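You operate a simulated robot arm through the tools that you are given. There is no shell and no other tool. Be economical: measure what you need, move in short steps, check, and stop when the job is done.

The job below is to be done with a simulated robot arm. You get a single attempt, and the scene is never put back.

JOB
Put the handset back on its base, delete the missed calls and leave it showing the time.

It is judged by the outcome, as a careful person would: the job done as asked, and still so three seconds after it is handed in. It fails if anything else is knocked over, pushed out of place, dropped, spilled or broken.

ROBOT AND FRAMES
A 6-joint arm with a two-finger parallel gripper, fixed in place. Base frame: the origin is at the foot of the arm, x ahead of it, y to its left, z up. Readings come in m, rad, newtons and seconds.
With the tool pointing down near the work surface it reaches from about 0.1 to 0.7 m from the base axis. Its first joint turns from -2.897 to 2.897 rad. Payload 3.91 kg.
The TCP is the grasp point between the finger pads, 0.03 m short of the fingertips. In the tool frame z runs along the fingers and y along their closing line. The gripper opens to 0.11 m. The fingers are 0.02 m wide and 0.01 m thick; the gripper's body (0.048 by 0.112 m) begins 0.055 m behind the TCP.
Orientation is told as [roll, pitch, yaw] about the base's x, y, z axes, in that order, counted from this pose: with the fingers straight down and closing along the base's y, the tool's x points along the base's -x, its y along +y and its z along -z.

CONTROLS
- The arm moves only by the tool send_rows. Its argument "series" is a list of rows, each a list of 7 numbers: the shift along the tool's x, y, z in units of 300 mm (1.0 is 300 mm), then the turn, a rotation vector about the tool's x, y, z in units of 60 degrees (1.0 is 60 degrees), then the finger opening in m, from 0 to 0.11. In form: [[dx, dy, dz, wx, wy, wz, fingers], ...]. A call has 1 to 20 rows; each row is the pose to reach, as a shift and turn from the pose commanded when the call began, along the tool's axes at that moment. A call with a number of a shift or a turn outside -1 to 1 is refused whole. A row lasts 0.2 s, in which the tool goes at most 0.05 m and 0.15 rad; a call with a longer step from one row to the next is refused whole, and so is a gripper value outside its range. A pose out of reach is approached as far as the arm can. The call stops where the force on the tool passes 80 N (or 10 N more than at its start, if that is more) or the arm is blocked; 0.2 s more then pass. Each finger travels about 0.045 m/s and halts on what it meets, pressing with about 26 N; the grip force reading is that of the motor and also rises with nothing between the fingers. The clock runs only during rows and for 0.2 s after the last one: add rows that repeat a pose to give the fingers time. It gives the time, the measured TCP pose, the force on the tool (base axes), the opening and the grip force at its end, in the units of the frame above (readings bear some noise), with the torque about the TCP (base axes, N m) and any sound that the robot's microphone picked up.
- Cameras (640 x 400 px; columns grow to the right, rows downward): "scene" is fixed at [0.3993, -0.6492, 1.8062]; the picture's right is [0.99, 0.13, 0.00], its down [0.04, -0.30, -0.95] and it looks along [-0.12, 0.95, -0.30] (base axes); focal length 370 px, centre (320, 200). "wrist" rides on the gripper at [0.071, 0.022, -0.107] in the tool frame; the picture's right is [-0.29, 0.96, 0.00], its down [-0.76, -0.23, -0.61] and it looks along [-0.58, -0.18, 0.79] (tool axes); focal length 243 px, centre (320, 200). There is no depth. A picture from a camera that has moved, and an enlarged one, comes with that camera's place and axes in the base frame and with its lens.
- snapshot(camera): a new picture of that camera. It takes no simulated time.
- move_column(by): slides the trunk up (or, below 0, down) by that many m; the arm rides with it, the base frame stays. It gives what a move gives, with no picture.
- enlarge(camera, box): a new picture of the part [left, top, right, bottom] of that camera's present view, enlarged. It takes no simulated time.
- sign_off(): hands the job in; it is judged then, once.

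Go step by step. Nothing tells you positions but the pictures and the camera data: compare them with the known pose of the tool, close in by small moves and look again before you grip or let go. The budget is 120 turns and 84 pictures, counting those below and the enlarged ones. Unless the task says otherwise, let go and move clear before handing in, and close with one line.

The tools are called after "Emit:" as name(argument=value, ...) on one line, values as JSON. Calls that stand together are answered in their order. send_rows: Moves the arm, as the interface text tells. Its arguments: {"type":"object","properties":{"series":{"type":"array"}},"required":["series"]} The other tools are called the same way: move_column (by) slides the trunk up or down; snapshot (camera) takes a picture; enlarge (camera, box) takes an enlarged picture of a part of a camera's view; sign_off () hands the job in.

At the start:

```text
time: 0.0
position: [0.1521, 0.287, 1.3102]
tcp_rot: [0.001, 0.0, -0.001]
ft_force: [-0.1, -0.4, -0.6]
moment: [0.01, 0.01, -0.02]
finger_gap: 0.1103
grip_force: 0.0
trunk travel left (down, up): [-0.525, 0.065]
```

scene: 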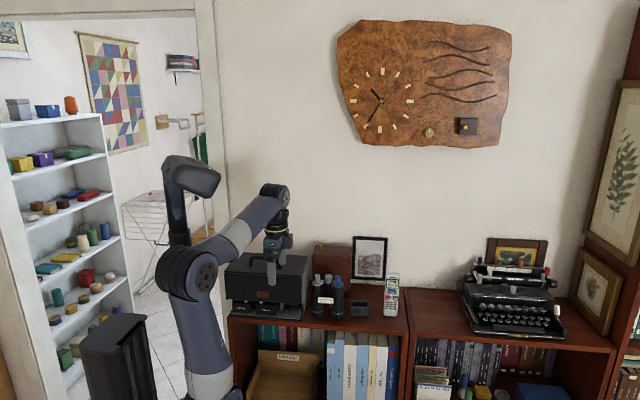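
wrist: 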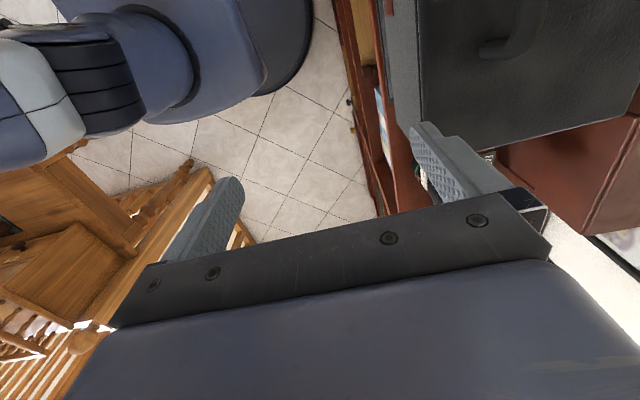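

I see the arm on the left over a bookcase; a handset seems to lie or stand near column 390, row 295, with a small dark base near column 360, row 310. I will enlarge that area first.

Emit:
enlarge(camera="scene", box=[220, 225, 420, 350])

Emit:
enlarge(camera="scene", box=[340, 265, 412, 325])

```text
3.20 times, centred on (320, 288) of scene
camera zoom: at [0.3993, -0.6492, 1.8062], right [0.99, 0.13, 0.0], down [0.04, -0.3, -0.95], along [-0.12, 0.95, -0.3], focal length 1183 px, centre (320, -80)
```

zoom: 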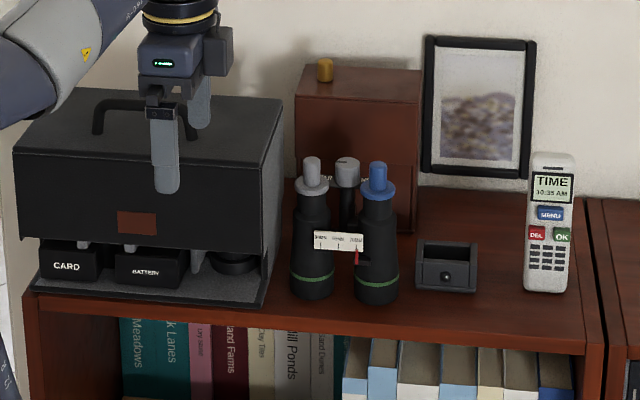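

```text
6.67 times, centred on (376, 295) of scene
camera zoom: at [0.3993, -0.6492, 1.8062], right [0.99, 0.13, 0.0], down [0.04, -0.3, -0.95], along [-0.12, 0.95, -0.3], focal length 2465 px, centre (-53, -433)
```

zoom: 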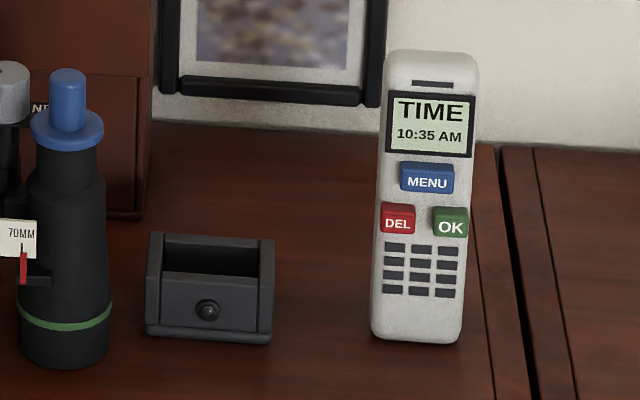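

The handset stands upright near (0.50, 0.46) with its face towards -y, about 0.157 m tall and 0.045 m wide. The empty cradle is near (0.396, 0.45). I'll move in front of them at a safe height while yawing the gripper so the fingers close along x.

Emit:
send_rows(series=[[-0.104, -0.03, -0.03, 0, 0, -0.125, 0.11], [-0.208, -0.06, -0.06, 0, 0, -0.25, 0.11], [-0.312, -0.09, -0.09, 0, 0, -0.375, 0.11], [-0.416, -0.12, -0.12, 0, 0, -0.5, 0.11], [-0.52, -0.15, -0.15, 0, 0, -0.625, 0.11], [-0.624, -0.18, -0.18, 0, 0, -0.75, 0.11], [-0.728, -0.21, -0.21, 0, 0, -0.875, 0.11], [-0.832, -0.24, -0.24, 0, 0, -1.0, 0.11]])

Emit:
send_rows(series=[[0, 0, 0, 0, 0, -0.125, 0.11], [0, 0, 0, 0, 0, -0.25, 0.11], [0, 0, 0, 0, 0, -0.375, 0.11], [0, 0, 0, 0, 0, -0.5, 0.11], [0, 0, 0, 0, 0, -0.5, 0.11]])

Emit:
snapshot(camera="wrist")

Emit:
snapshot(camera="scene")

```text
time: 1.8
position: [0.3969, 0.2123, 1.3534]
tcp_rot: [-0.001, -0.004, 1.048]
ft_force: [0.3, 0.2, 0.4]
moment: [0.03, 0.01, 0.01]
finger_gap: 0.1098
grip_force: 0.1
out of reach, approached as far as the arm can: row 6, 7, 8
trunk travel left (down, up): [-0.525, 0.065]
```

```text
time: 3.0
position: [0.397, 0.2105, 1.3536]
tcp_rot: [-0.004, -0.001, 1.574]
ft_force: [0.4, 0.3, 0.0]
moment: [-0.02, -0.03, 0.02]
finger_gap: 0.11
grip_force: 0.1
trunk travel left (down, up): [-0.525, 0.065]
```

```text
79 pictures are left
camera wrist: at [0.3748, 0.1411, 1.4601], right [-0.96, 0.29, 0.0], down [0.23, 0.76, 0.61], along [0.18, 0.58, -0.79], focal length 243 px, centre (320, 200)
```

wrist: 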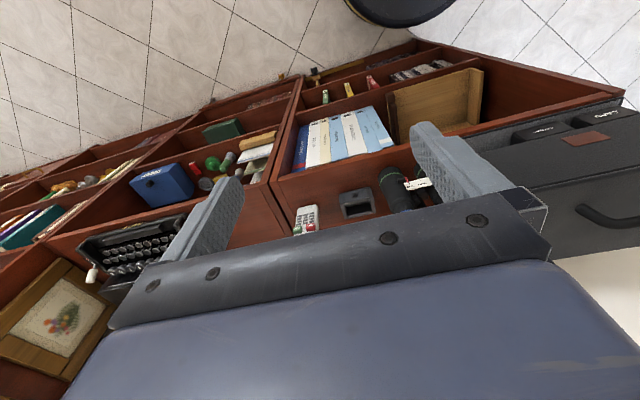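

```text
78 pictures are left
```

scene: 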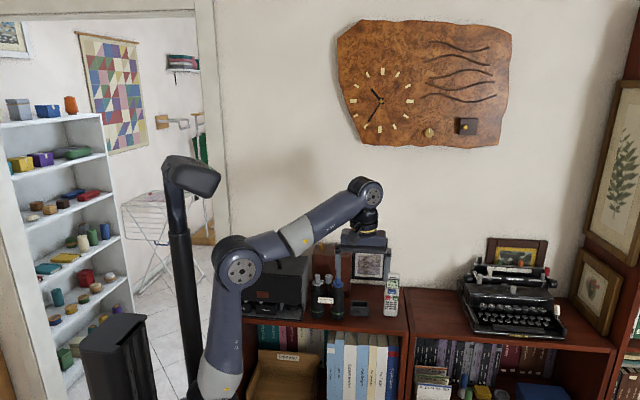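

The arm is at its reach limit at this height, so a raised trunk and a forward tilt will help. I'll raise the trunk and look closely at the cradle.

Emit:
enlarge(camera="wrist", box=[280, 165, 400, 240])

Emit:
move_column(by=0.065)

```text
5.33 times, centred on (340, 202) of wrist
camera zoom: at [0.3748, 0.1411, 1.4601], right [-0.96, 0.29, 0.0], down [0.23, 0.76, 0.61], along [0.18, 0.58, -0.79], focal length 1294 px, centre (213, 187)
```

zoom: 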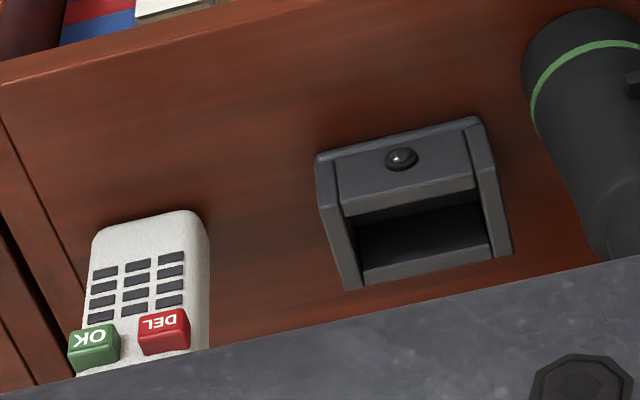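

```text
time: 4.0
position: [0.3977, 0.2119, 1.4178]
tcp_rot: [-0.006, -0.002, 1.571]
ft_force: [0.5, 0.3, 0.3]
moment: [-0.03, 0.04, -0.02]
finger_gap: 0.1098
grip_force: 0.0
trunk travel left (down, up): [-0.59, 0.0]
```

The trunk is up and the cradle is an open pocket with a status light in front, seated around y 0.43–0.48. Next I tilt the tool forward 40° and bring it in front of the handset.

Emit:
send_rows(series=[[-0.05, -0.048, 0.083, 0, -0.084, 0, 0.11], [-0.1, -0.096, 0.166, 0, -0.168, 0, 0.11], [-0.15, -0.144, 0.25, 0, -0.252, 0, 0.11], [-0.2, -0.19, 0.333, 0, -0.336, 0, 0.11], [-0.25, -0.238, 0.416, 0, -0.42, 0, 0.11], [-0.3, -0.286, 0.5, 0, -0.504, 0, 0.11], [-0.35, -0.333, 0.583, 0, -0.588, 0, 0.11], [-0.4, -0.333, 0.667, 0, -0.67, 0, 0.11], [-0.4, -0.333, 0.667, 0, -0.67, 0, 0.11]])

Emit:
snapshot(camera="wrist")

Emit:
snapshot(camera="scene")

```text
time: 6.0
position: [0.4968, 0.3306, 1.2178]
tcp_rot: [-0.004, -0.706, 1.573]
ft_force: [-0.2, 0.5, -0.1]
moment: [-0.01, 0.0, 0.03]
finger_gap: 0.1099
grip_force: 0.0
trunk travel left (down, up): [-0.59, 0.0]
```

```text
76 pictures are left
camera wrist: at [0.4749, 0.2085, 1.2523], right [-0.96, 0.22, 0.18], down [0.23, 0.19, 0.96], along [0.18, 0.96, -0.23], focal length 243 px, centre (320, 200)
```

wrist: 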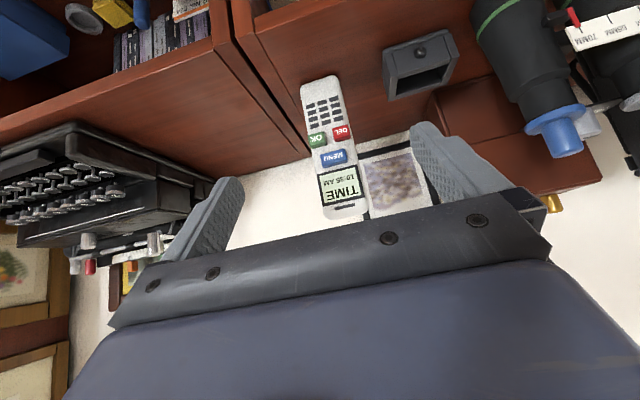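

```text
75 pictures are left
```

scene: 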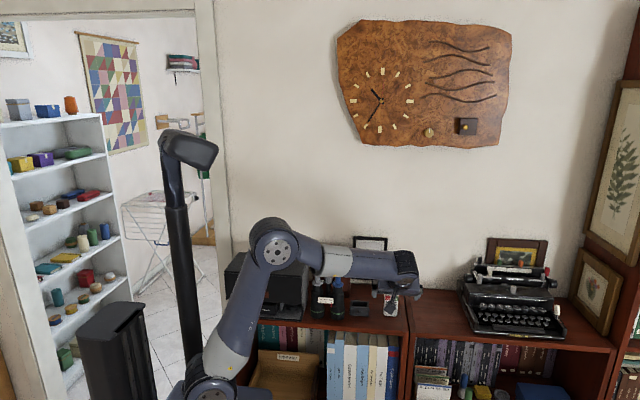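

The tilt works and I can see the handset between the fingers, top at z≈1.22. I advance to a point just in front of it.

Emit:
send_rows(series=[[-0.04, 0, 0.07, 0, 0, 0, 0.11], [-0.08, 0, 0.14, 0, 0, 0, 0.11], [-0.12, -0.007, 0.21, 0, 0, 0, 0.11], [-0.157, -0.007, 0.278, 0, 0, 0, 0.11], [-0.157, -0.007, 0.278, 0, 0, 0, 0.11]])

Emit:
snapshot(camera="wrist")

Emit:
enlarge(camera="scene", box=[340, 235, 440, 325])

```text
time: 7.2
position: [0.4998, 0.4214, 1.1858]
tcp_rot: [-0.005, -0.704, 1.573]
ft_force: [-0.5, -0.7, -0.7]
moment: [-0.02, -0.01, 0.03]
finger_gap: 0.1102
grip_force: 0.0
trunk travel left (down, up): [-0.59, 0.0]
```

```text
74 pictures are left
camera wrist: at [0.478, 0.2989, 1.2209], right [-0.96, 0.22, 0.18], down [0.23, 0.19, 0.96], along [0.18, 0.96, -0.23], focal length 243 px, centre (320, 200)
```

wrist: 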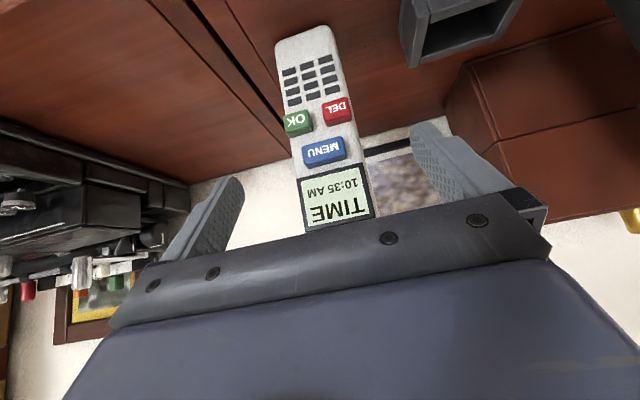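

```text
4.44 times, centred on (390, 280) of scene
camera zoom: at [0.3993, -0.6492, 1.8062], right [0.99, 0.13, 0.0], down [0.04, -0.3, -0.95], along [-0.12, 0.95, -0.3], focal length 1643 px, centre (9, -156)
```

zoom: 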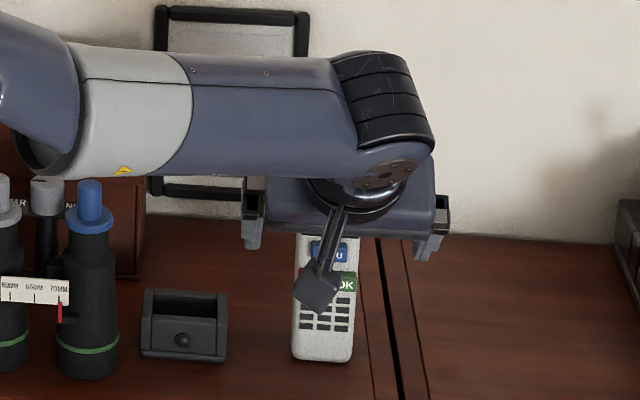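

The handset centre is about x=0.495, 5 mm off the TCP, with its front face at y≈0.443. I shift over, advance so the fingers straddle its sides, and look.

Emit:
send_rows(series=[[0, 0.017, 0, 0, 0, 0, 0.11], [-0.035, 0.017, 0.038, 0, 0, 0, 0.11], [-0.07, 0.017, 0.077, 0, 0, 0, 0.11], [-0.07, 0.017, 0.077, 0, 0, 0, 0.11]])

Emit:
snapshot(camera="wrist")

```text
time: 8.2
position: [0.4959, 0.4532, 1.1803]
tcp_rot: [-0.004, -0.704, 1.57]
ft_force: [0.2, 0.3, 0.3]
moment: [-0.03, 0.03, 0.01]
finger_gap: 0.1097
grip_force: 0.2
trunk travel left (down, up): [-0.59, 0.0]
```

```text
72 pictures are left
camera wrist: at [0.4732, 0.3308, 1.2164], right [-0.96, 0.22, 0.18], down [0.23, 0.19, 0.96], along [0.18, 0.96, -0.23], focal length 243 px, centre (320, 200)
```

wrist: 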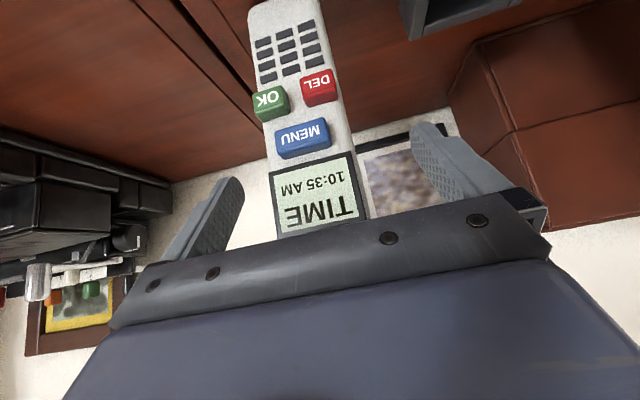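

The handset is centred between the fingers, so I close on its sides.

Emit:
send_rows(series=[[0, 0, 0, 0, 0, 0, 0.03], [0, 0, 0, 0, 0, 0, 0.03], [0, 0, 0, 0, 0, 0, 0.03], [0, 0, 0, 0, 0, 0, 0.03], [0, 0, 0, 0, 0, 0, 0.03], [0, 0, 0, 0, 0, 0, 0.03]])

Emit:
snapshot(camera="wrist")

Emit:
enlarge(camera="scene", box=[340, 235, 440, 325])

```text
time: 9.6
position: [0.4943, 0.4529, 1.1799]
tcp_rot: [-0.004, -0.702, 1.574]
ft_force: [-0.3, -0.1, 0.4]
moment: [0.03, 0.06, 0.04]
finger_gap: 0.0457
grip_force: 26.0
trunk travel left (down, up): [-0.59, 0.0]
```

```text
71 pictures are left
camera wrist: at [0.4732, 0.3306, 1.2164], right [-0.96, 0.22, 0.18], down [0.23, 0.19, 0.96], along [0.18, 0.96, -0.23], focal length 243 px, centre (320, 200)
```

wrist: 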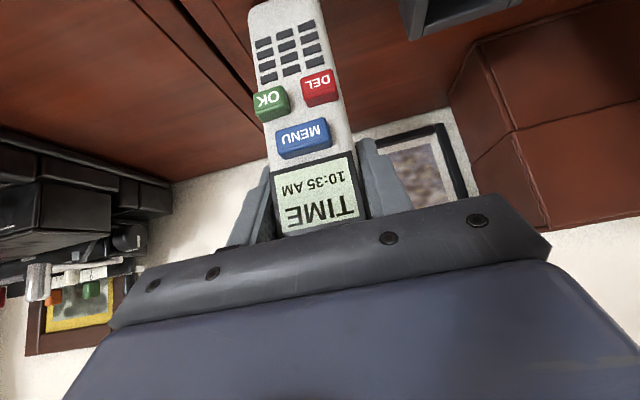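

```text
4.44 times, centred on (390, 280) of scene
camera zoom: at [0.3993, -0.6492, 1.8062], right [0.99, 0.13, 0.0], down [0.04, -0.3, -0.95], along [-0.12, 0.95, -0.3], focal length 1643 px, centre (9, -156)
```

zoom: 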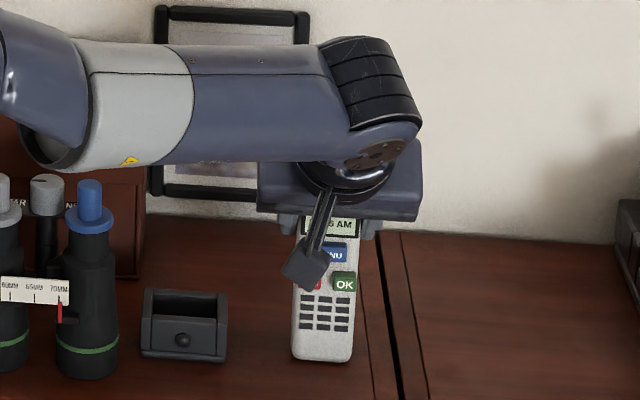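

Gripped at 0.0457 m. I lift straight up, then back a little.

Emit:
send_rows(series=[[-0.043, 0, -0.051, 0, 0, 0, 0.03], [-0.087, 0, -0.101, 0, 0, 0, 0.03], [-0.08, 0, -0.2, 0, 0, 0, 0.03], [-0.072, 0, -0.29, 0, 0, 0, 0.03], [-0.072, 0, -0.29, 0, 0, 0, 0.03]])

Emit:
snapshot(camera="wrist")

Emit:
enlarge(camera="scene", box=[340, 215, 440, 325])

```text
time: 10.8
position: [0.4929, 0.4134, 1.2624]
tcp_rot: [-0.004, -0.704, 1.574]
ft_force: [0.0, -0.4, -1.4]
moment: [0.03, 0.01, -0.01]
finger_gap: 0.0457
grip_force: 26.4
trunk travel left (down, up): [-0.59, 0.0]
```

```text
69 pictures are left
camera wrist: at [0.4716, 0.291, 1.2979], right [-0.96, 0.22, 0.19], down [0.23, 0.19, 0.96], along [0.18, 0.96, -0.23], focal length 243 px, centre (320, 200)
```

wrist: 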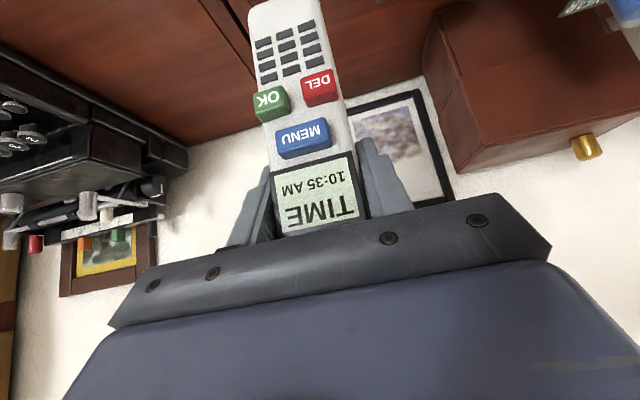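

```text
3.64 times, centred on (390, 270) of scene
camera zoom: at [0.3993, -0.6492, 1.8062], right [0.99, 0.13, 0.0], down [0.04, -0.3, -0.95], along [-0.12, 0.95, -0.3], focal length 1345 px, centre (66, -54)
```

zoom: 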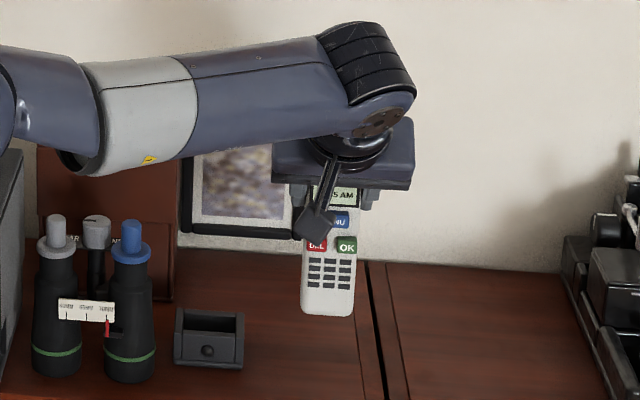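

Held firmly. I move sideways over to the cradle's x, still high and slightly in front.

Emit:
send_rows(series=[[0, 0.116, 0, 0, 0, 0, 0.03], [0, 0.232, 0, 0, 0, 0, 0.03], [0, 0.347, 0, 0, 0, 0, 0.03], [0, 0.347, 0, 0, 0, 0, 0.03]])

Emit:
snapshot(camera="wrist")

Emit:
enlarge(camera="scene", box=[310, 240, 410, 325])

```text
time: 11.8
position: [0.3903, 0.4133, 1.2605]
tcp_rot: [-0.004, -0.704, 1.574]
ft_force: [-0.7, 0.6, -1.2]
moment: [-0.01, 0.0, -0.02]
finger_gap: 0.0458
grip_force: 25.6
trunk travel left (down, up): [-0.59, 0.0]
```

```text
67 pictures are left
camera wrist: at [0.3679, 0.2899, 1.2966], right [-0.96, 0.22, 0.18], down [0.23, 0.19, 0.96], along [0.18, 0.96, -0.23], focal length 243 px, centre (320, 200)
```

wrist: 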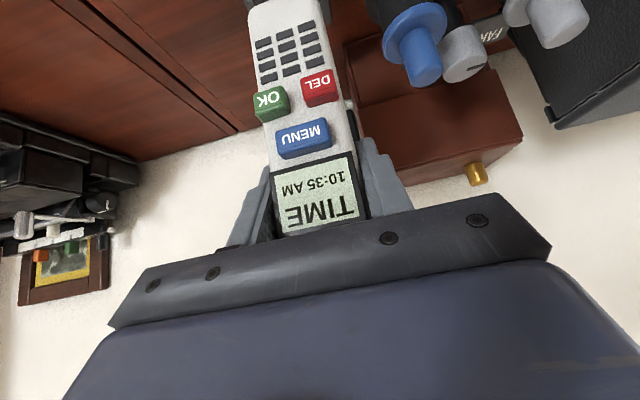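

```text
4.71 times, centred on (360, 282) of scene
camera zoom: at [0.3993, -0.6492, 1.8062], right [0.99, 0.13, 0.0], down [0.04, -0.3, -0.95], along [-0.12, 0.95, -0.3], focal length 1740 px, centre (132, -188)
```

zoom: 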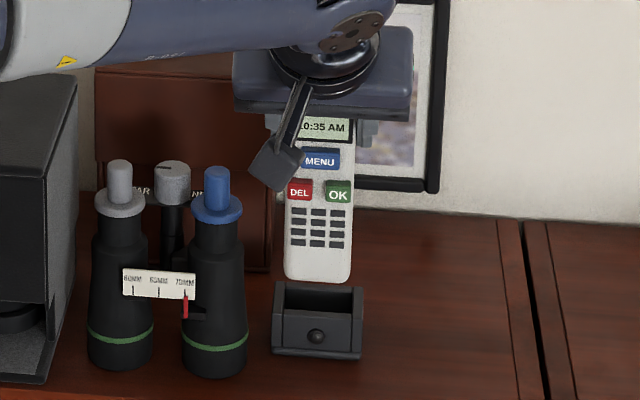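

The handset hangs just in front of and above the cradle. I zoom in to align more precisely.

Emit:
enlarge(camera="scene", box=[338, 285, 390, 320])

Emit:
enlarge(camera="wrist", box=[220, 0, 380, 100])

```text
11.43 times, centred on (364, 302) of scene
camera zoom: at [0.3993, -0.6492, 1.8062], right [0.99, 0.13, 0.0], down [0.04, -0.3, -0.95], along [-0.12, 0.95, -0.3], focal length 4226 px, centre (-183, -971)
```

zoom: 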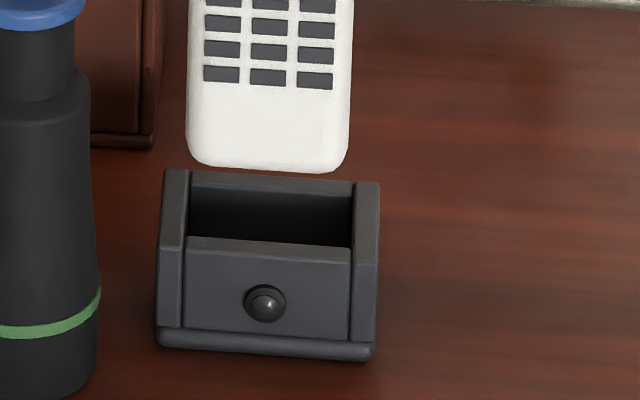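

```text
4.00 times, centred on (300, 50) of wrist
camera zoom: at [0.3679, 0.2899, 1.2966], right [-0.96, 0.22, 0.18], down [0.23, 0.19, 0.96], along [0.18, 0.96, -0.23], focal length 970 px, centre (400, 800)
```

zoom: 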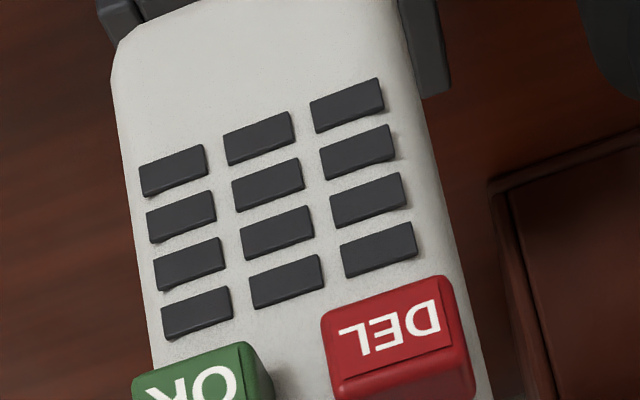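

Pocket is ~0.0485 m wide against a 0.0457 m handset. To fit the other direction I need the handset's thickness, so I yaw it 0.6 rad in place for a side view.

Emit:
send_rows(series=[[0, 0, 0, -0.074, 0, -0.087, 0.03], [0, 0, 0, -0.148, 0, -0.174, 0.03], [0, 0, 0, -0.223, 0, -0.262, 0.03], [0, 0, 0, -0.298, 0, -0.349, 0.03], [0, 0, 0, -0.372, 0, -0.436, 0.03], [0, 0, 0, -0.372, 0, -0.436, 0.03]])

Emit:
enlarge(camera="scene", box=[324, 255, 402, 320])

Emit:
snapshot(camera="wrist")

```text
time: 13.2
position: [0.3899, 0.4129, 1.2616]
tcp_rot: [-0.002, -0.7, 2.171]
ft_force: [-1.0, 0.3, -1.4]
moment: [0.0, 0.03, -0.01]
finger_gap: 0.0459
grip_force: 26.4
trunk travel left (down, up): [-0.59, 0.0]
```

```text
6.15 times, centred on (363, 288) of scene
camera zoom: at [0.3993, -0.6492, 1.8062], right [0.99, 0.13, 0.0], down [0.04, -0.3, -0.95], along [-0.12, 0.95, -0.3], focal length 2275 px, centre (55, -338)
```

zoom: 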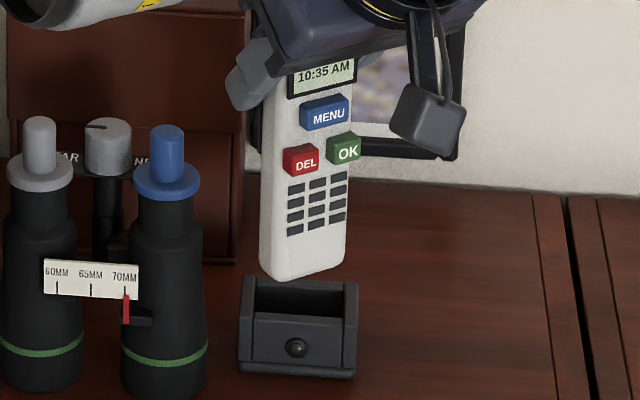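

```text
62 pictures are left
camera wrist: at [0.4423, 0.2997, 1.297], right [-0.91, -0.36, 0.19], down [0.08, 0.28, 0.96], along [-0.4, 0.89, -0.23], focal length 243 px, centre (320, 200)
```

wrist: 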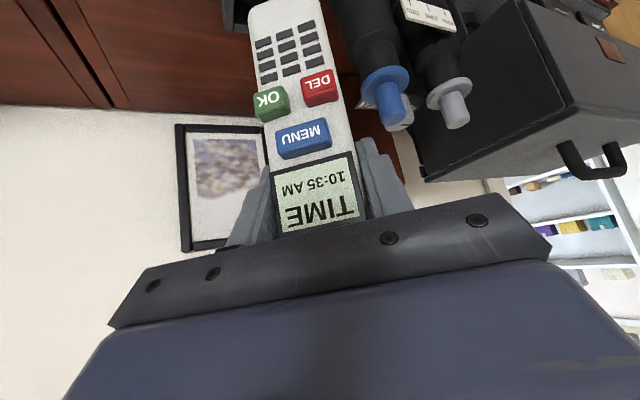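

Emit:
enlarge(camera="scene", box=[346, 278, 388, 305])

```text
14.81 times, centred on (367, 292) of scene
camera zoom: at [0.3993, -0.6492, 1.8062], right [0.99, 0.13, 0.0], down [0.04, -0.3, -0.95], along [-0.12, 0.95, -0.3], focal length 5478 px, centre (-376, -1156)
```

zoom: 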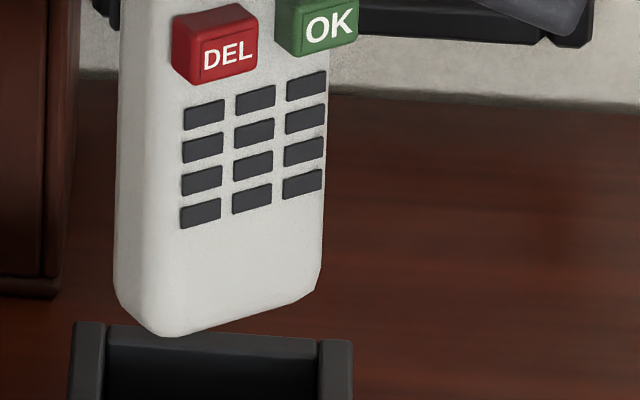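

The handset is about 0.018 m thick, so the ~0.026 m pocket depth leaves room. I rotate back, then move above the pocket.

Emit:
send_rows(series=[[0, 0, 0, 0.074, 0, 0.087, 0.03], [0, 0, 0, 0.148, 0, 0.174, 0.03], [0, 0, 0, 0.223, 0, 0.262, 0.03], [0, 0, 0, 0.298, 0, 0.349, 0.03], [0, 0, 0, 0.372, 0, 0.436, 0.03], [0, 0, 0, 0.372, 0, 0.436, 0.03]])

Emit:
send_rows(series=[[-0.048, 0, 0.041, 0, 0, 0, 0.03], [-0.097, 0, 0.083, 0, 0, 0, 0.03], [-0.022, 0, 0.173, 0, 0, 0, 0.03], [-0.022, 0, 0.173, 0, 0, 0, 0.03]])

Emit:
enlarge(camera="scene", box=[338, 285, 390, 320])

Emit:
snapshot(camera="scene")

```text
time: 14.6
position: [0.39, 0.4138, 1.2601]
tcp_rot: [-0.004, -0.704, 1.57]
ft_force: [-0.4, 0.6, -2.1]
moment: [0.03, 0.02, 0.0]
finger_gap: 0.0458
grip_force: 25.8
trunk travel left (down, up): [-0.59, 0.0]
```

```text
time: 15.6
position: [0.3896, 0.4514, 1.226]
tcp_rot: [-0.003, -0.706, 1.572]
ft_force: [-0.2, 0.1, -2.5]
moment: [0.03, -0.01, 0.0]
finger_gap: 0.0459
grip_force: 25.9
trunk travel left (down, up): [-0.59, 0.0]
```

```text
11.43 times, centred on (364, 302) of scene
camera zoom: at [0.3993, -0.6492, 1.8062], right [0.99, 0.13, 0.0], down [0.04, -0.3, -0.95], along [-0.12, 0.95, -0.3], focal length 4226 px, centre (-183, -971)
```

zoom: 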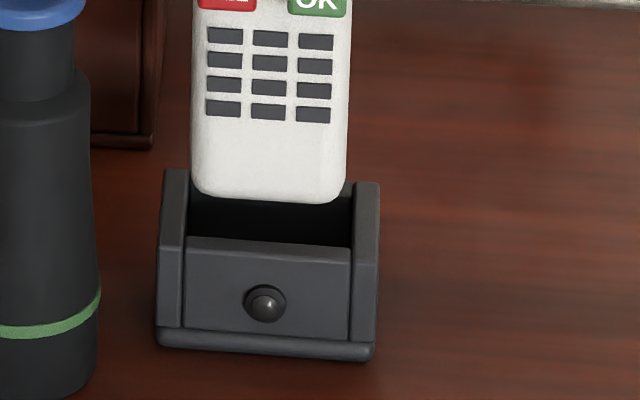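

```text
59 pictures are left
```

scene: 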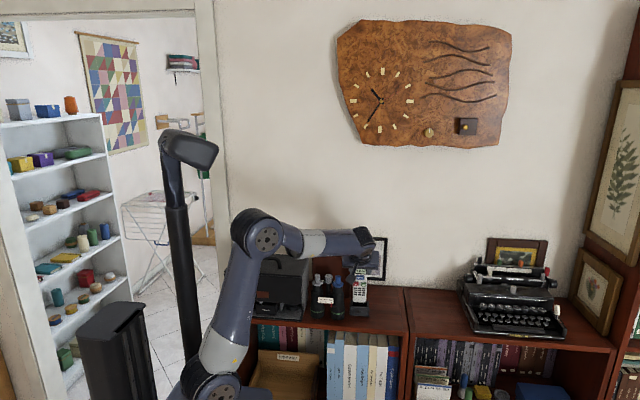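

Laterally the handset is centred over the pocket; front-to-back a 1.5 mm nudge forward helps. I descend 20 mm and check.

Emit:
send_rows(series=[[0.016, 0, 0.016, 0, 0, 0, 0.03], [0.032, 0, 0.032, 0, 0, 0, 0.03], [0.047, 0, 0.047, 0, 0, 0, 0.03], [0.047, 0, 0.047, 0, 0, 0, 0.03]])

Emit:
enlarge(camera="scene", box=[338, 285, 390, 320])

Emit:
enlarge(camera="scene", box=[310, 240, 410, 325])

```text
time: 16.6
position: [0.3885, 0.4506, 1.2059]
tcp_rot: [-0.004, -0.704, 1.576]
ft_force: [-0.9, 7.5, -0.8]
moment: [0.84, 0.03, -0.05]
finger_gap: 0.0457
grip_force: 26.0
trunk travel left (down, up): [-0.59, 0.0]
```

```text
11.43 times, centred on (364, 302) of scene
camera zoom: at [0.3993, -0.6492, 1.8062], right [0.99, 0.13, 0.0], down [0.04, -0.3, -0.95], along [-0.12, 0.95, -0.3], focal length 4226 px, centre (-183, -971)
```

zoom: 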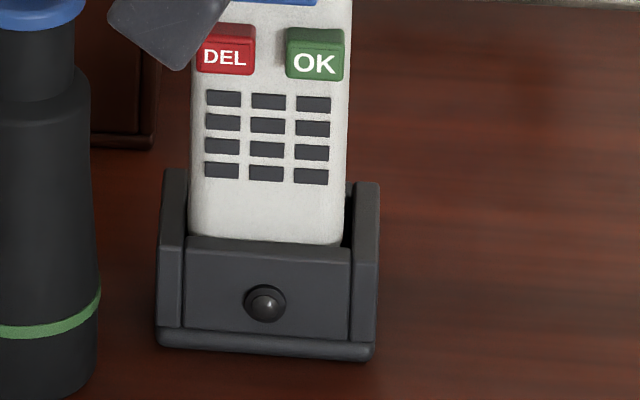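

```text
4.71 times, centred on (360, 282) of scene
camera zoom: at [0.3993, -0.6492, 1.8062], right [0.99, 0.13, 0.0], down [0.04, -0.3, -0.95], along [-0.12, 0.95, -0.3], focal length 1740 px, centre (132, -188)
```

zoom: 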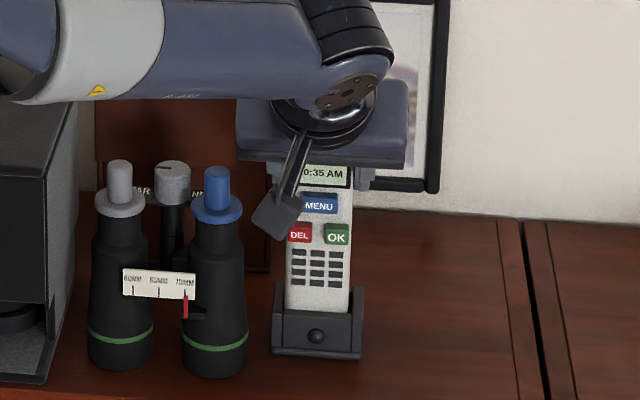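

The handset has entered the pocket, but 7.5 N toward +y at its foot says it rubs the front panel. I shift 3 mm back.

Emit:
send_rows(series=[[-0.0038, 0, 0.0033, 0, 0, 0, 0.03], [-0.0076, 0, 0.0065, 0, 0, 0, 0.03], [-0.0076, 0, 0.0065, 0, 0, 0, 0.03]])

```text
time: 17.4
position: [0.3911, 0.4518, 1.2061]
tcp_rot: [-0.004, -0.704, 1.574]
ft_force: [-0.7, 0.4, -2.0]
moment: [0.02, 0.01, -0.01]
finger_gap: 0.0457
grip_force: 25.9
trunk travel left (down, up): [-0.59, 0.0]
```

Free again. I continue down in small steps.

Emit:
send_rows(series=[[0.0108, 0, 0.0127, 0, 0, 0, 0.03], [0.0216, 0, 0.0254, 0, 0, 0, 0.03], [0.0216, 0, 0.0254, 0, 0, 0, 0.03]])

Emit:
enlarge(camera="scene", box=[338, 285, 390, 320])

```text
time: 18.2
position: [0.3893, 0.4518, 1.1964]
tcp_rot: [-0.002, -0.703, 1.571]
ft_force: [-0.3, -0.2, -2.4]
moment: [0.02, 0.01, 0.0]
finger_gap: 0.0457
grip_force: 26.2
trunk travel left (down, up): [-0.59, 0.0]
```

```text
11.43 times, centred on (364, 302) of scene
camera zoom: at [0.3993, -0.6492, 1.8062], right [0.99, 0.13, 0.0], down [0.04, -0.3, -0.95], along [-0.12, 0.95, -0.3], focal length 4226 px, centre (-183, -971)
```

zoom: 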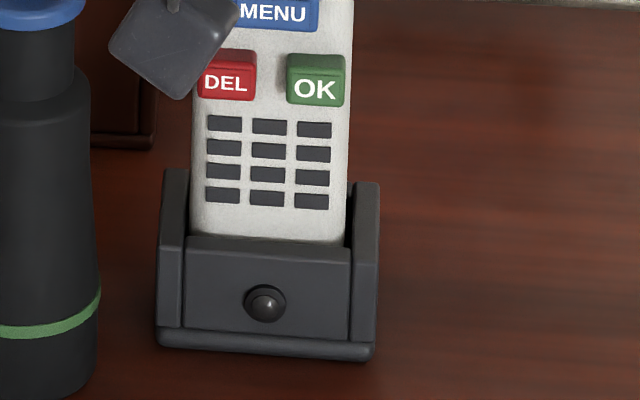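

Emit:
send_rows(series=[[0.0043, 0, 0.0051, 0, 0, 0, 0.03], [0.0086, 0, 0.0102, 0, 0, 0, 0.03], [0.0086, 0, 0.0102, 0, 0, 0, 0.03]])

Emit:
send_rows(series=[[0.0043, 0, 0.0051, 0, 0, 0, 0.03], [0.0043, 0, 0.0051, 0, 0, 0, 0.03]])

```text
time: 19.0
position: [0.3896, 0.4518, 1.1922]
tcp_rot: [-0.004, -0.704, 1.572]
ft_force: [-0.3, 0.2, -0.7]
moment: [0.01, 0.01, 0.01]
finger_gap: 0.0457
grip_force: 26.1
trunk travel left (down, up): [-0.59, 0.0]
```

```text
time: 19.6
position: [0.39, 0.4525, 1.1907]
tcp_rot: [-0.004, -0.704, 1.572]
ft_force: [0.4, -0.2, -0.5]
moment: [0.05, 0.01, 0.0]
finger_gap: 0.0459
grip_force: 26.4
trunk travel left (down, up): [-0.59, 0.0]
```

Emit:
send_rows(series=[[0.0043, 0, 0.0051, 0, 0, 0, 0.03], [0.0043, 0, 0.0051, 0, 0, 0, 0.03]])

Emit:
enlarge(camera="scene", box=[338, 285, 390, 320])

```text
time: 20.2
position: [0.391, 0.4534, 1.1887]
tcp_rot: [-0.004, -0.704, 1.573]
ft_force: [7.9, 3.3, 6.9]
moment: [-0.54, 0.58, 0.22]
finger_gap: 0.0457
grip_force: 26.3
trunk travel left (down, up): [-0.59, 0.0]
```

```text
11.43 times, centred on (364, 302) of scene
camera zoom: at [0.3993, -0.6492, 1.8062], right [0.99, 0.13, 0.0], down [0.04, -0.3, -0.95], along [-0.12, 0.95, -0.3], focal length 4226 px, centre (-183, -971)
```

zoom: 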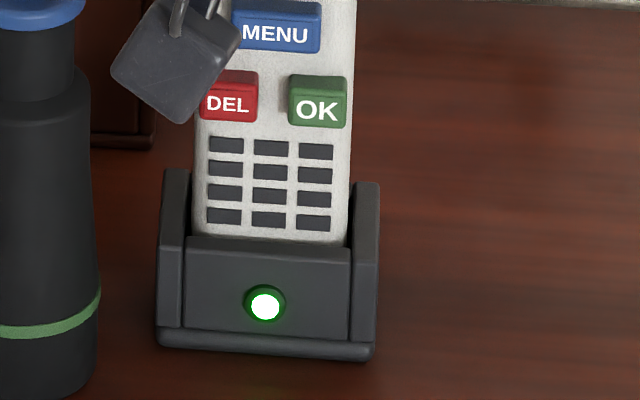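

The light turned green: the handset is seated. I open the fingers just a little (binoculars are close) and back out along the tool axis.

Emit:
send_rows(series=[[0, 0, 0, 0, 0, 0, 0.056], [0, 0, 0, 0, 0, 0, 0.056], [0, 0, 0, 0, 0, 0, 0.056]])

Emit:
enlarge(camera="scene", box=[320, 250, 400, 320])

Emit:
snapshot(camera="wrist")

```text
time: 21.0
position: [0.3897, 0.4526, 1.1875]
tcp_rot: [-0.003, -0.703, 1.572]
ft_force: [0.3, -0.6, 0.9]
moment: [0.01, -0.02, -0.03]
finger_gap: 0.0562
grip_force: 0.0
trunk travel left (down, up): [-0.59, 0.0]
```

```text
5.71 times, centred on (360, 285) of scene
camera zoom: at [0.3993, -0.6492, 1.8062], right [0.99, 0.13, 0.0], down [0.04, -0.3, -0.95], along [-0.12, 0.95, -0.3], focal length 2113 px, centre (91, -286)
```

zoom: 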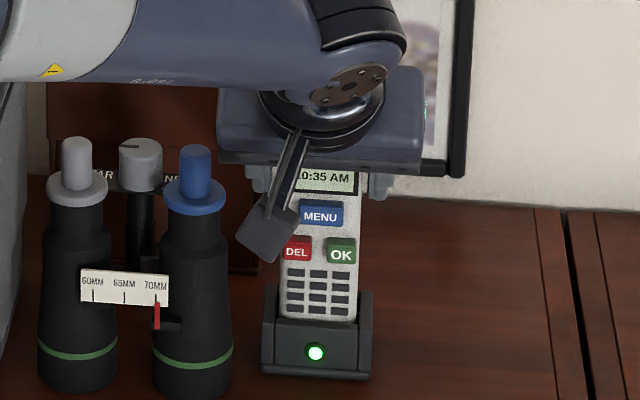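

```text
53 pictures are left
camera wrist: at [0.3677, 0.3299, 1.2242], right [-0.96, 0.22, 0.18], down [0.23, 0.19, 0.96], along [0.18, 0.96, -0.23], focal length 243 px, centre (320, 200)
```

wrist: 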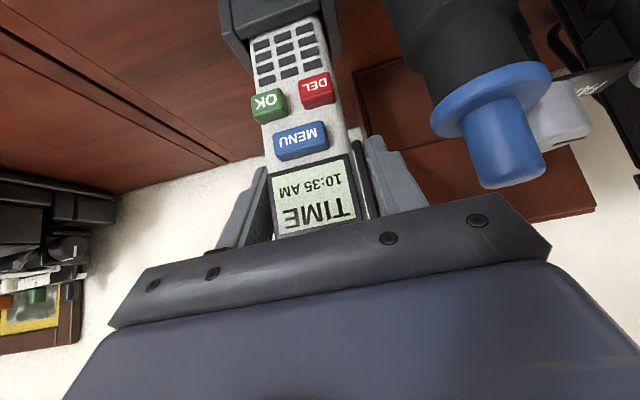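

Emit:
send_rows(series=[[0, 0, -0.1, 0, 0, 0, 0.056], [0, 0, -0.2, 0, 0, 0, 0.056], [0, 0, -0.3, 0, 0, 0, 0.056], [0, 0, -0.4, 0, 0, 0, 0.0], [0, 0, -0.4, 0, 0, 0, 0.0], [0, 0, -0.4, 0, 0, 0, 0.0], [0, 0, -0.4, 0, 0, 0, 0.0]])

Emit:
enlarge(camera="scene", box=[320, 250, 400, 320])

Emit:
snapshot(camera="wrist")

```text
time: 22.6
position: [0.3899, 0.3755, 1.2797]
tcp_rot: [-0.005, -0.703, 1.573]
ft_force: [0.0, -0.5, -0.9]
moment: [0.0, -0.01, 0.0]
finger_gap: 0.0
grip_force: 26.0
trunk travel left (down, up): [-0.59, 0.0]
```

```text
5.71 times, centred on (360, 285) of scene
camera zoom: at [0.3993, -0.6492, 1.8062], right [0.99, 0.13, 0.0], down [0.04, -0.3, -0.95], along [-0.12, 0.95, -0.3], focal length 2113 px, centre (91, -286)
```

zoom: 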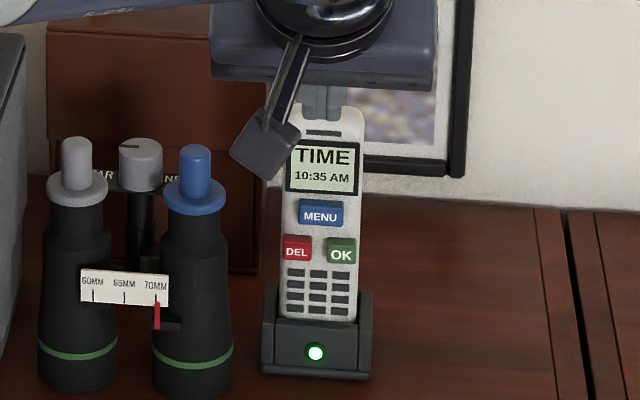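

```text
51 pictures are left
camera wrist: at [0.3681, 0.2535, 1.315], right [-0.96, 0.22, 0.18], down [0.23, 0.19, 0.96], along [0.18, 0.96, -0.23], focal length 243 px, centre (320, 200)
```

wrist: 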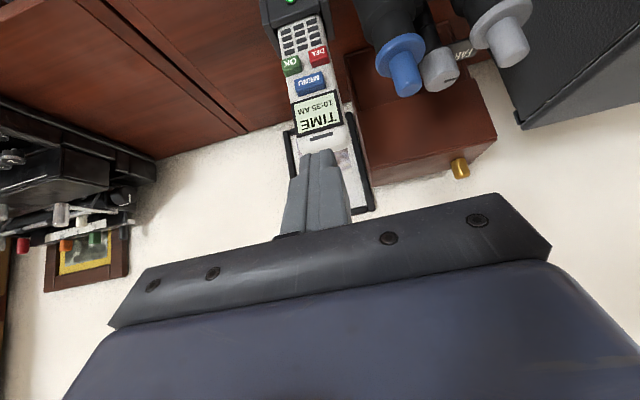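

The handset stands in the cradle with the time showing and the light green. MENU is at about (0.391, 0.437, 1.165), DEL and OK ~23 mm lower at x 0.379 and 0.405. I bring the closed fingertips in front of MENU.

Emit:
send_rows(series=[[0.05, -0.003, 0.09, 0, 0, 0, 0], [0.1, -0.003, 0.18, 0, 0, 0, 0], [0.162, -0.003, 0.291, 0, 0, 0, 0], [0.162, -0.003, 0.291, 0, 0, 0, 0]])

Emit:
snapshot(camera="wrist")

Emit:
enlarge(camera="scene", box=[320, 250, 400, 320])

```text
time: 23.6
position: [0.3899, 0.3954, 1.1807]
tcp_rot: [-0.006, -0.704, 1.572]
ft_force: [-0.6, -0.8, 0.2]
moment: [0.0, -0.02, -0.06]
finger_gap: 0.0002
grip_force: 25.9
trunk travel left (down, up): [-0.59, 0.0]
```

```text
50 pictures are left
camera wrist: at [0.3692, 0.2719, 1.2161], right [-0.96, 0.22, 0.18], down [0.23, 0.19, 0.96], along [0.18, 0.96, -0.23], focal length 243 px, centre (320, 200)
```

wrist: 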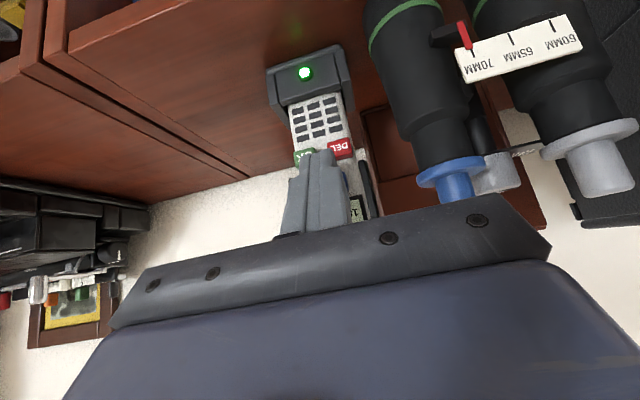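

```text
5.71 times, centred on (360, 285) of scene
camera zoom: at [0.3993, -0.6492, 1.8062], right [0.99, 0.13, 0.0], down [0.04, -0.3, -0.95], along [-0.12, 0.95, -0.3], focal length 2113 px, centre (91, -286)
```

zoom: 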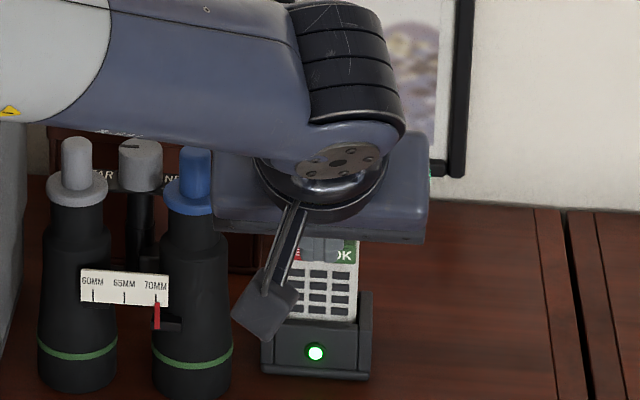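

Emit:
send_rows(series=[[-0.0127, 0, 0.0108, 0, 0, 0, 0], [-0.0254, 0, 0.0216, 0, 0, 0, 0], [-0.0254, 0, 0.0216, 0, 0, 0, 0]])

Emit:
send_rows(series=[[-0.0051, 0, 0.0043, 0, 0, 0, 0], [-0.0076, 0, 0.0065, 0, 0, 0, 0]])

Emit:
enlarge(camera="wrist", box=[240, 40, 400, 240])

```text
time: 24.4
position: [0.3916, 0.4038, 1.181]
tcp_rot: [-0.003, -0.702, 1.572]
ft_force: [0.0, -1.7, -0.8]
moment: [-0.05, -0.01, -0.03]
finger_gap: 0.0
grip_force: 26.2
trunk travel left (down, up): [-0.59, 0.0]
```

```text
time: 25.0
position: [0.391, 0.4056, 1.1815]
tcp_rot: [-0.004, -0.703, 1.573]
ft_force: [1.4, -2.7, -1.3]
moment: [-0.09, -0.03, -0.07]
finger_gap: 0.0
grip_force: 26.0
trunk travel left (down, up): [-0.59, 0.0]
heard: click
```

```text
2.00 times, centred on (320, 140) of wrist
camera zoom: at [0.3693, 0.2846, 1.2167], right [-0.96, 0.22, 0.18], down [0.23, 0.19, 0.96], along [0.18, 0.96, -0.23], focal length 485 px, centre (320, 320)
```

zoom: 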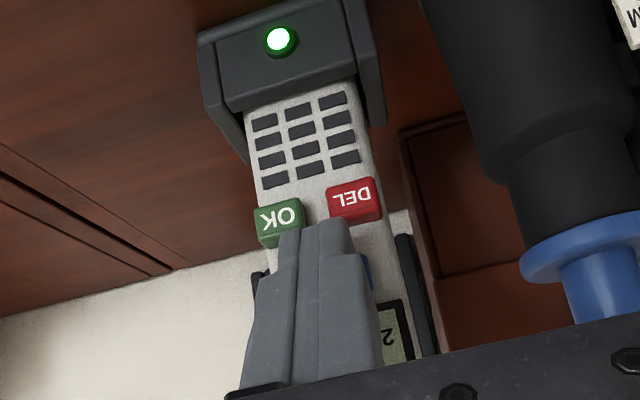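

A click at under 3 N, and the screen shows a "2". I back off along the tool axis to read the screen.

Emit:
send_rows(series=[[0.025, 0, -0.022, 0, 0, 0, 0], [0.03, 0, -0.15, 0, 0, 0, 0], [0.03, 0, -0.28, 0, 0, 0, 0], [0.03, 0, -0.28, 0, 0, 0, 0]])

Emit:
enlarge(camera="wrist", box=[240, 0, 400, 200])

Emit:
enlarge(camera="scene", box=[330, 250, 400, 320])

```text
time: 26.0
position: [0.3898, 0.3476, 1.2393]
tcp_rot: [-0.005, -0.703, 1.572]
ft_force: [0.9, -0.1, 0.3]
moment: [0.04, 0.02, -0.01]
finger_gap: 0.0
grip_force: 25.3
trunk travel left (down, up): [-0.59, 0.0]
```

```text
2.00 times, centred on (320, 100) of wrist
camera zoom: at [0.3682, 0.2244, 1.2758], right [-0.96, 0.22, 0.19], down [0.23, 0.19, 0.96], along [0.18, 0.96, -0.23], focal length 485 px, centre (320, 400)
```

zoom: 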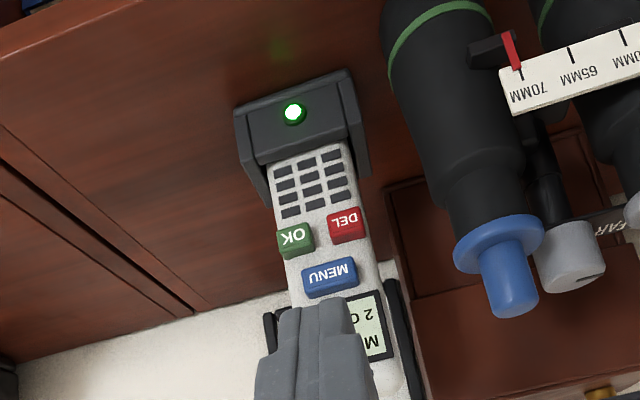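

```text
5.71 times, centred on (365, 285) of scene
camera zoom: at [0.3993, -0.6492, 1.8062], right [0.99, 0.13, 0.0], down [0.04, -0.3, -0.95], along [-0.12, 0.95, -0.3], focal length 2113 px, centre (63, -286)
```

zoom: 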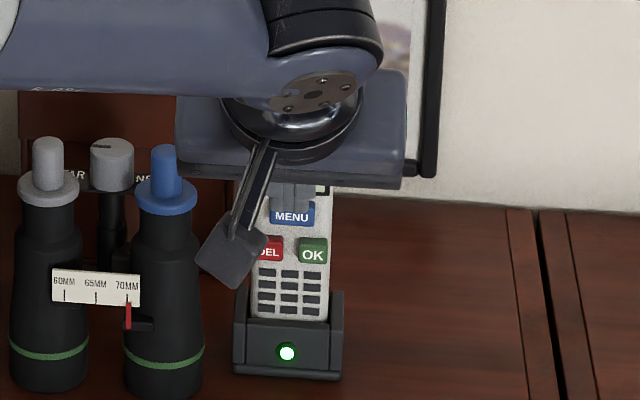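

The screen starts "M… / 2 C…"; I rise a bit to read it entirely before deleting.

Emit:
send_rows(series=[[-0.067, 0, -0.053, 0, 0, 0, 0], [-0.133, 0, -0.106, 0, 0, 0, 0], [-0.133, 0, -0.106, 0, 0, 0, 0]])

Emit:
enlarge(camera="scene", box=[330, 250, 400, 320])

```text
time: 26.8
position: [0.3907, 0.3572, 1.2889]
tcp_rot: [-0.003, -0.703, 1.572]
ft_force: [-0.3, -1.7, -0.3]
moment: [0.02, -0.01, -0.01]
finger_gap: 0.0001
grip_force: 26.1
trunk travel left (down, up): [-0.59, 0.0]
```

```text
5.71 times, centred on (365, 285) of scene
camera zoom: at [0.3993, -0.6492, 1.8062], right [0.99, 0.13, 0.0], down [0.04, -0.3, -0.95], along [-0.12, 0.95, -0.3], focal length 2113 px, centre (63, -286)
```

zoom: 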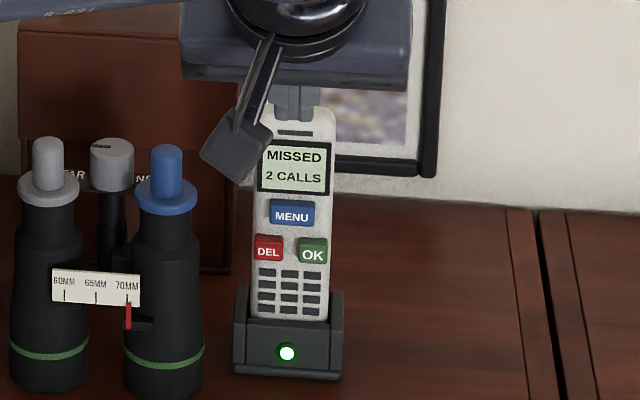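

It reads "MISSED / 2 CALLS". Next is DEL: I move to just in front of it.

Emit:
send_rows(series=[[0.05, 0.041, 0.1, 0, 0, 0, 0], [0.1, 0.041, 0.2, 0, 0, 0, 0], [0.15, 0.041, 0.3, 0, 0, 0, 0], [0.202, 0.041, 0.399, 0, 0, 0, 0], [0.202, 0.041, 0.399, 0, 0, 0, 0]])

Emit:
enlarge(camera="wrist", box=[240, 40, 400, 240])

Emit:
enlarge(camera="scene", box=[330, 250, 400, 320])

```text
time: 28.0
position: [0.3772, 0.3873, 1.1617]
tcp_rot: [-0.004, -0.704, 1.571]
ft_force: [0.3, 0.8, -0.1]
moment: [0.01, 0.0, -0.01]
finger_gap: 0.0
grip_force: 25.4
trunk travel left (down, up): [-0.59, 0.0]
```

```text
2.00 times, centred on (320, 140) of wrist
camera zoom: at [0.356, 0.2645, 1.1961], right [-0.96, 0.22, 0.18], down [0.23, 0.19, 0.96], along [0.18, 0.96, -0.23], focal length 485 px, centre (320, 320)
```

zoom: 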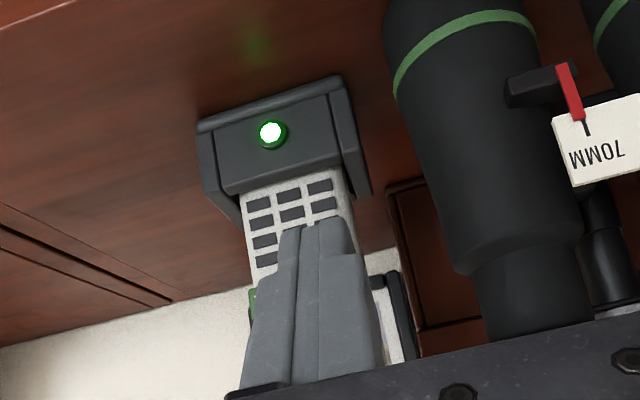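

```text
5.71 times, centred on (365, 285) of scene
camera zoom: at [0.3993, -0.6492, 1.8062], right [0.99, 0.13, 0.0], down [0.04, -0.3, -0.95], along [-0.12, 0.95, -0.3], focal length 2113 px, centre (63, -286)
```

zoom: 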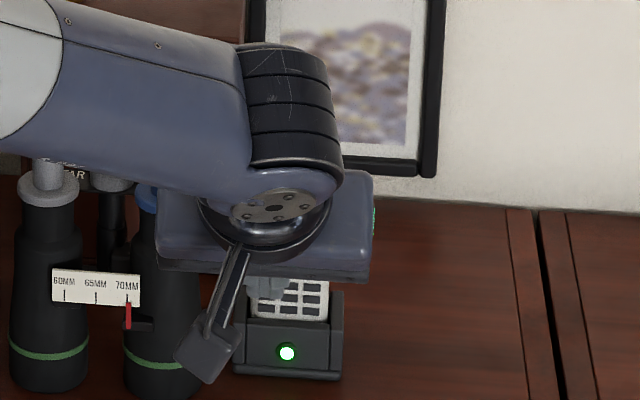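

Emit:
send_rows(series=[[0.0043, 0, 0.0051, 0, 0, 0, 0], [-0.012, 0, 0.019, 0, 0, 0, 0], [-0.0287, 0, 0.0331, 0, 0, 0, 0], [-0.0287, 0, 0.0331, 0, 0, 0, 0]])

```text
time: 29.0
position: [0.3795, 0.3994, 1.1585]
tcp_rot: [-0.002, -0.703, 1.573]
ft_force: [0.9, 0.6, 0.5]
moment: [0.02, -0.01, -0.04]
finger_gap: 0.0
grip_force: 25.7
trunk travel left (down, up): [-0.59, 0.0]
```

Emit:
send_rows(series=[[-0.0051, 0, 0.0043, 0, 0, 0, 0], [-0.0102, 0, 0.0086, 0, 0, 0, 0]])

```text
time: 29.6
position: [0.3803, 0.4052, 1.1579]
tcp_rot: [-0.004, -0.703, 1.573]
ft_force: [-1.2, -1.7, -0.5]
moment: [0.0, 0.01, 0.02]
finger_gap: 0.0001
grip_force: 26.3
trunk travel left (down, up): [-0.59, 0.0]
```

Emit:
send_rows(series=[[-0.0025, 0, 0.0022, 0, 0, 0, 0], [-0.0051, 0, 0.0043, 0, 0, 0, 0]])

```text
time: 30.2
position: [0.3795, 0.4072, 1.1577]
tcp_rot: [-0.004, -0.703, 1.572]
ft_force: [0.9, -3.2, -0.7]
moment: [-0.05, -0.03, -0.01]
finger_gap: 0.0
grip_force: 26.2
trunk travel left (down, up): [-0.59, 0.0]
heard: click
```

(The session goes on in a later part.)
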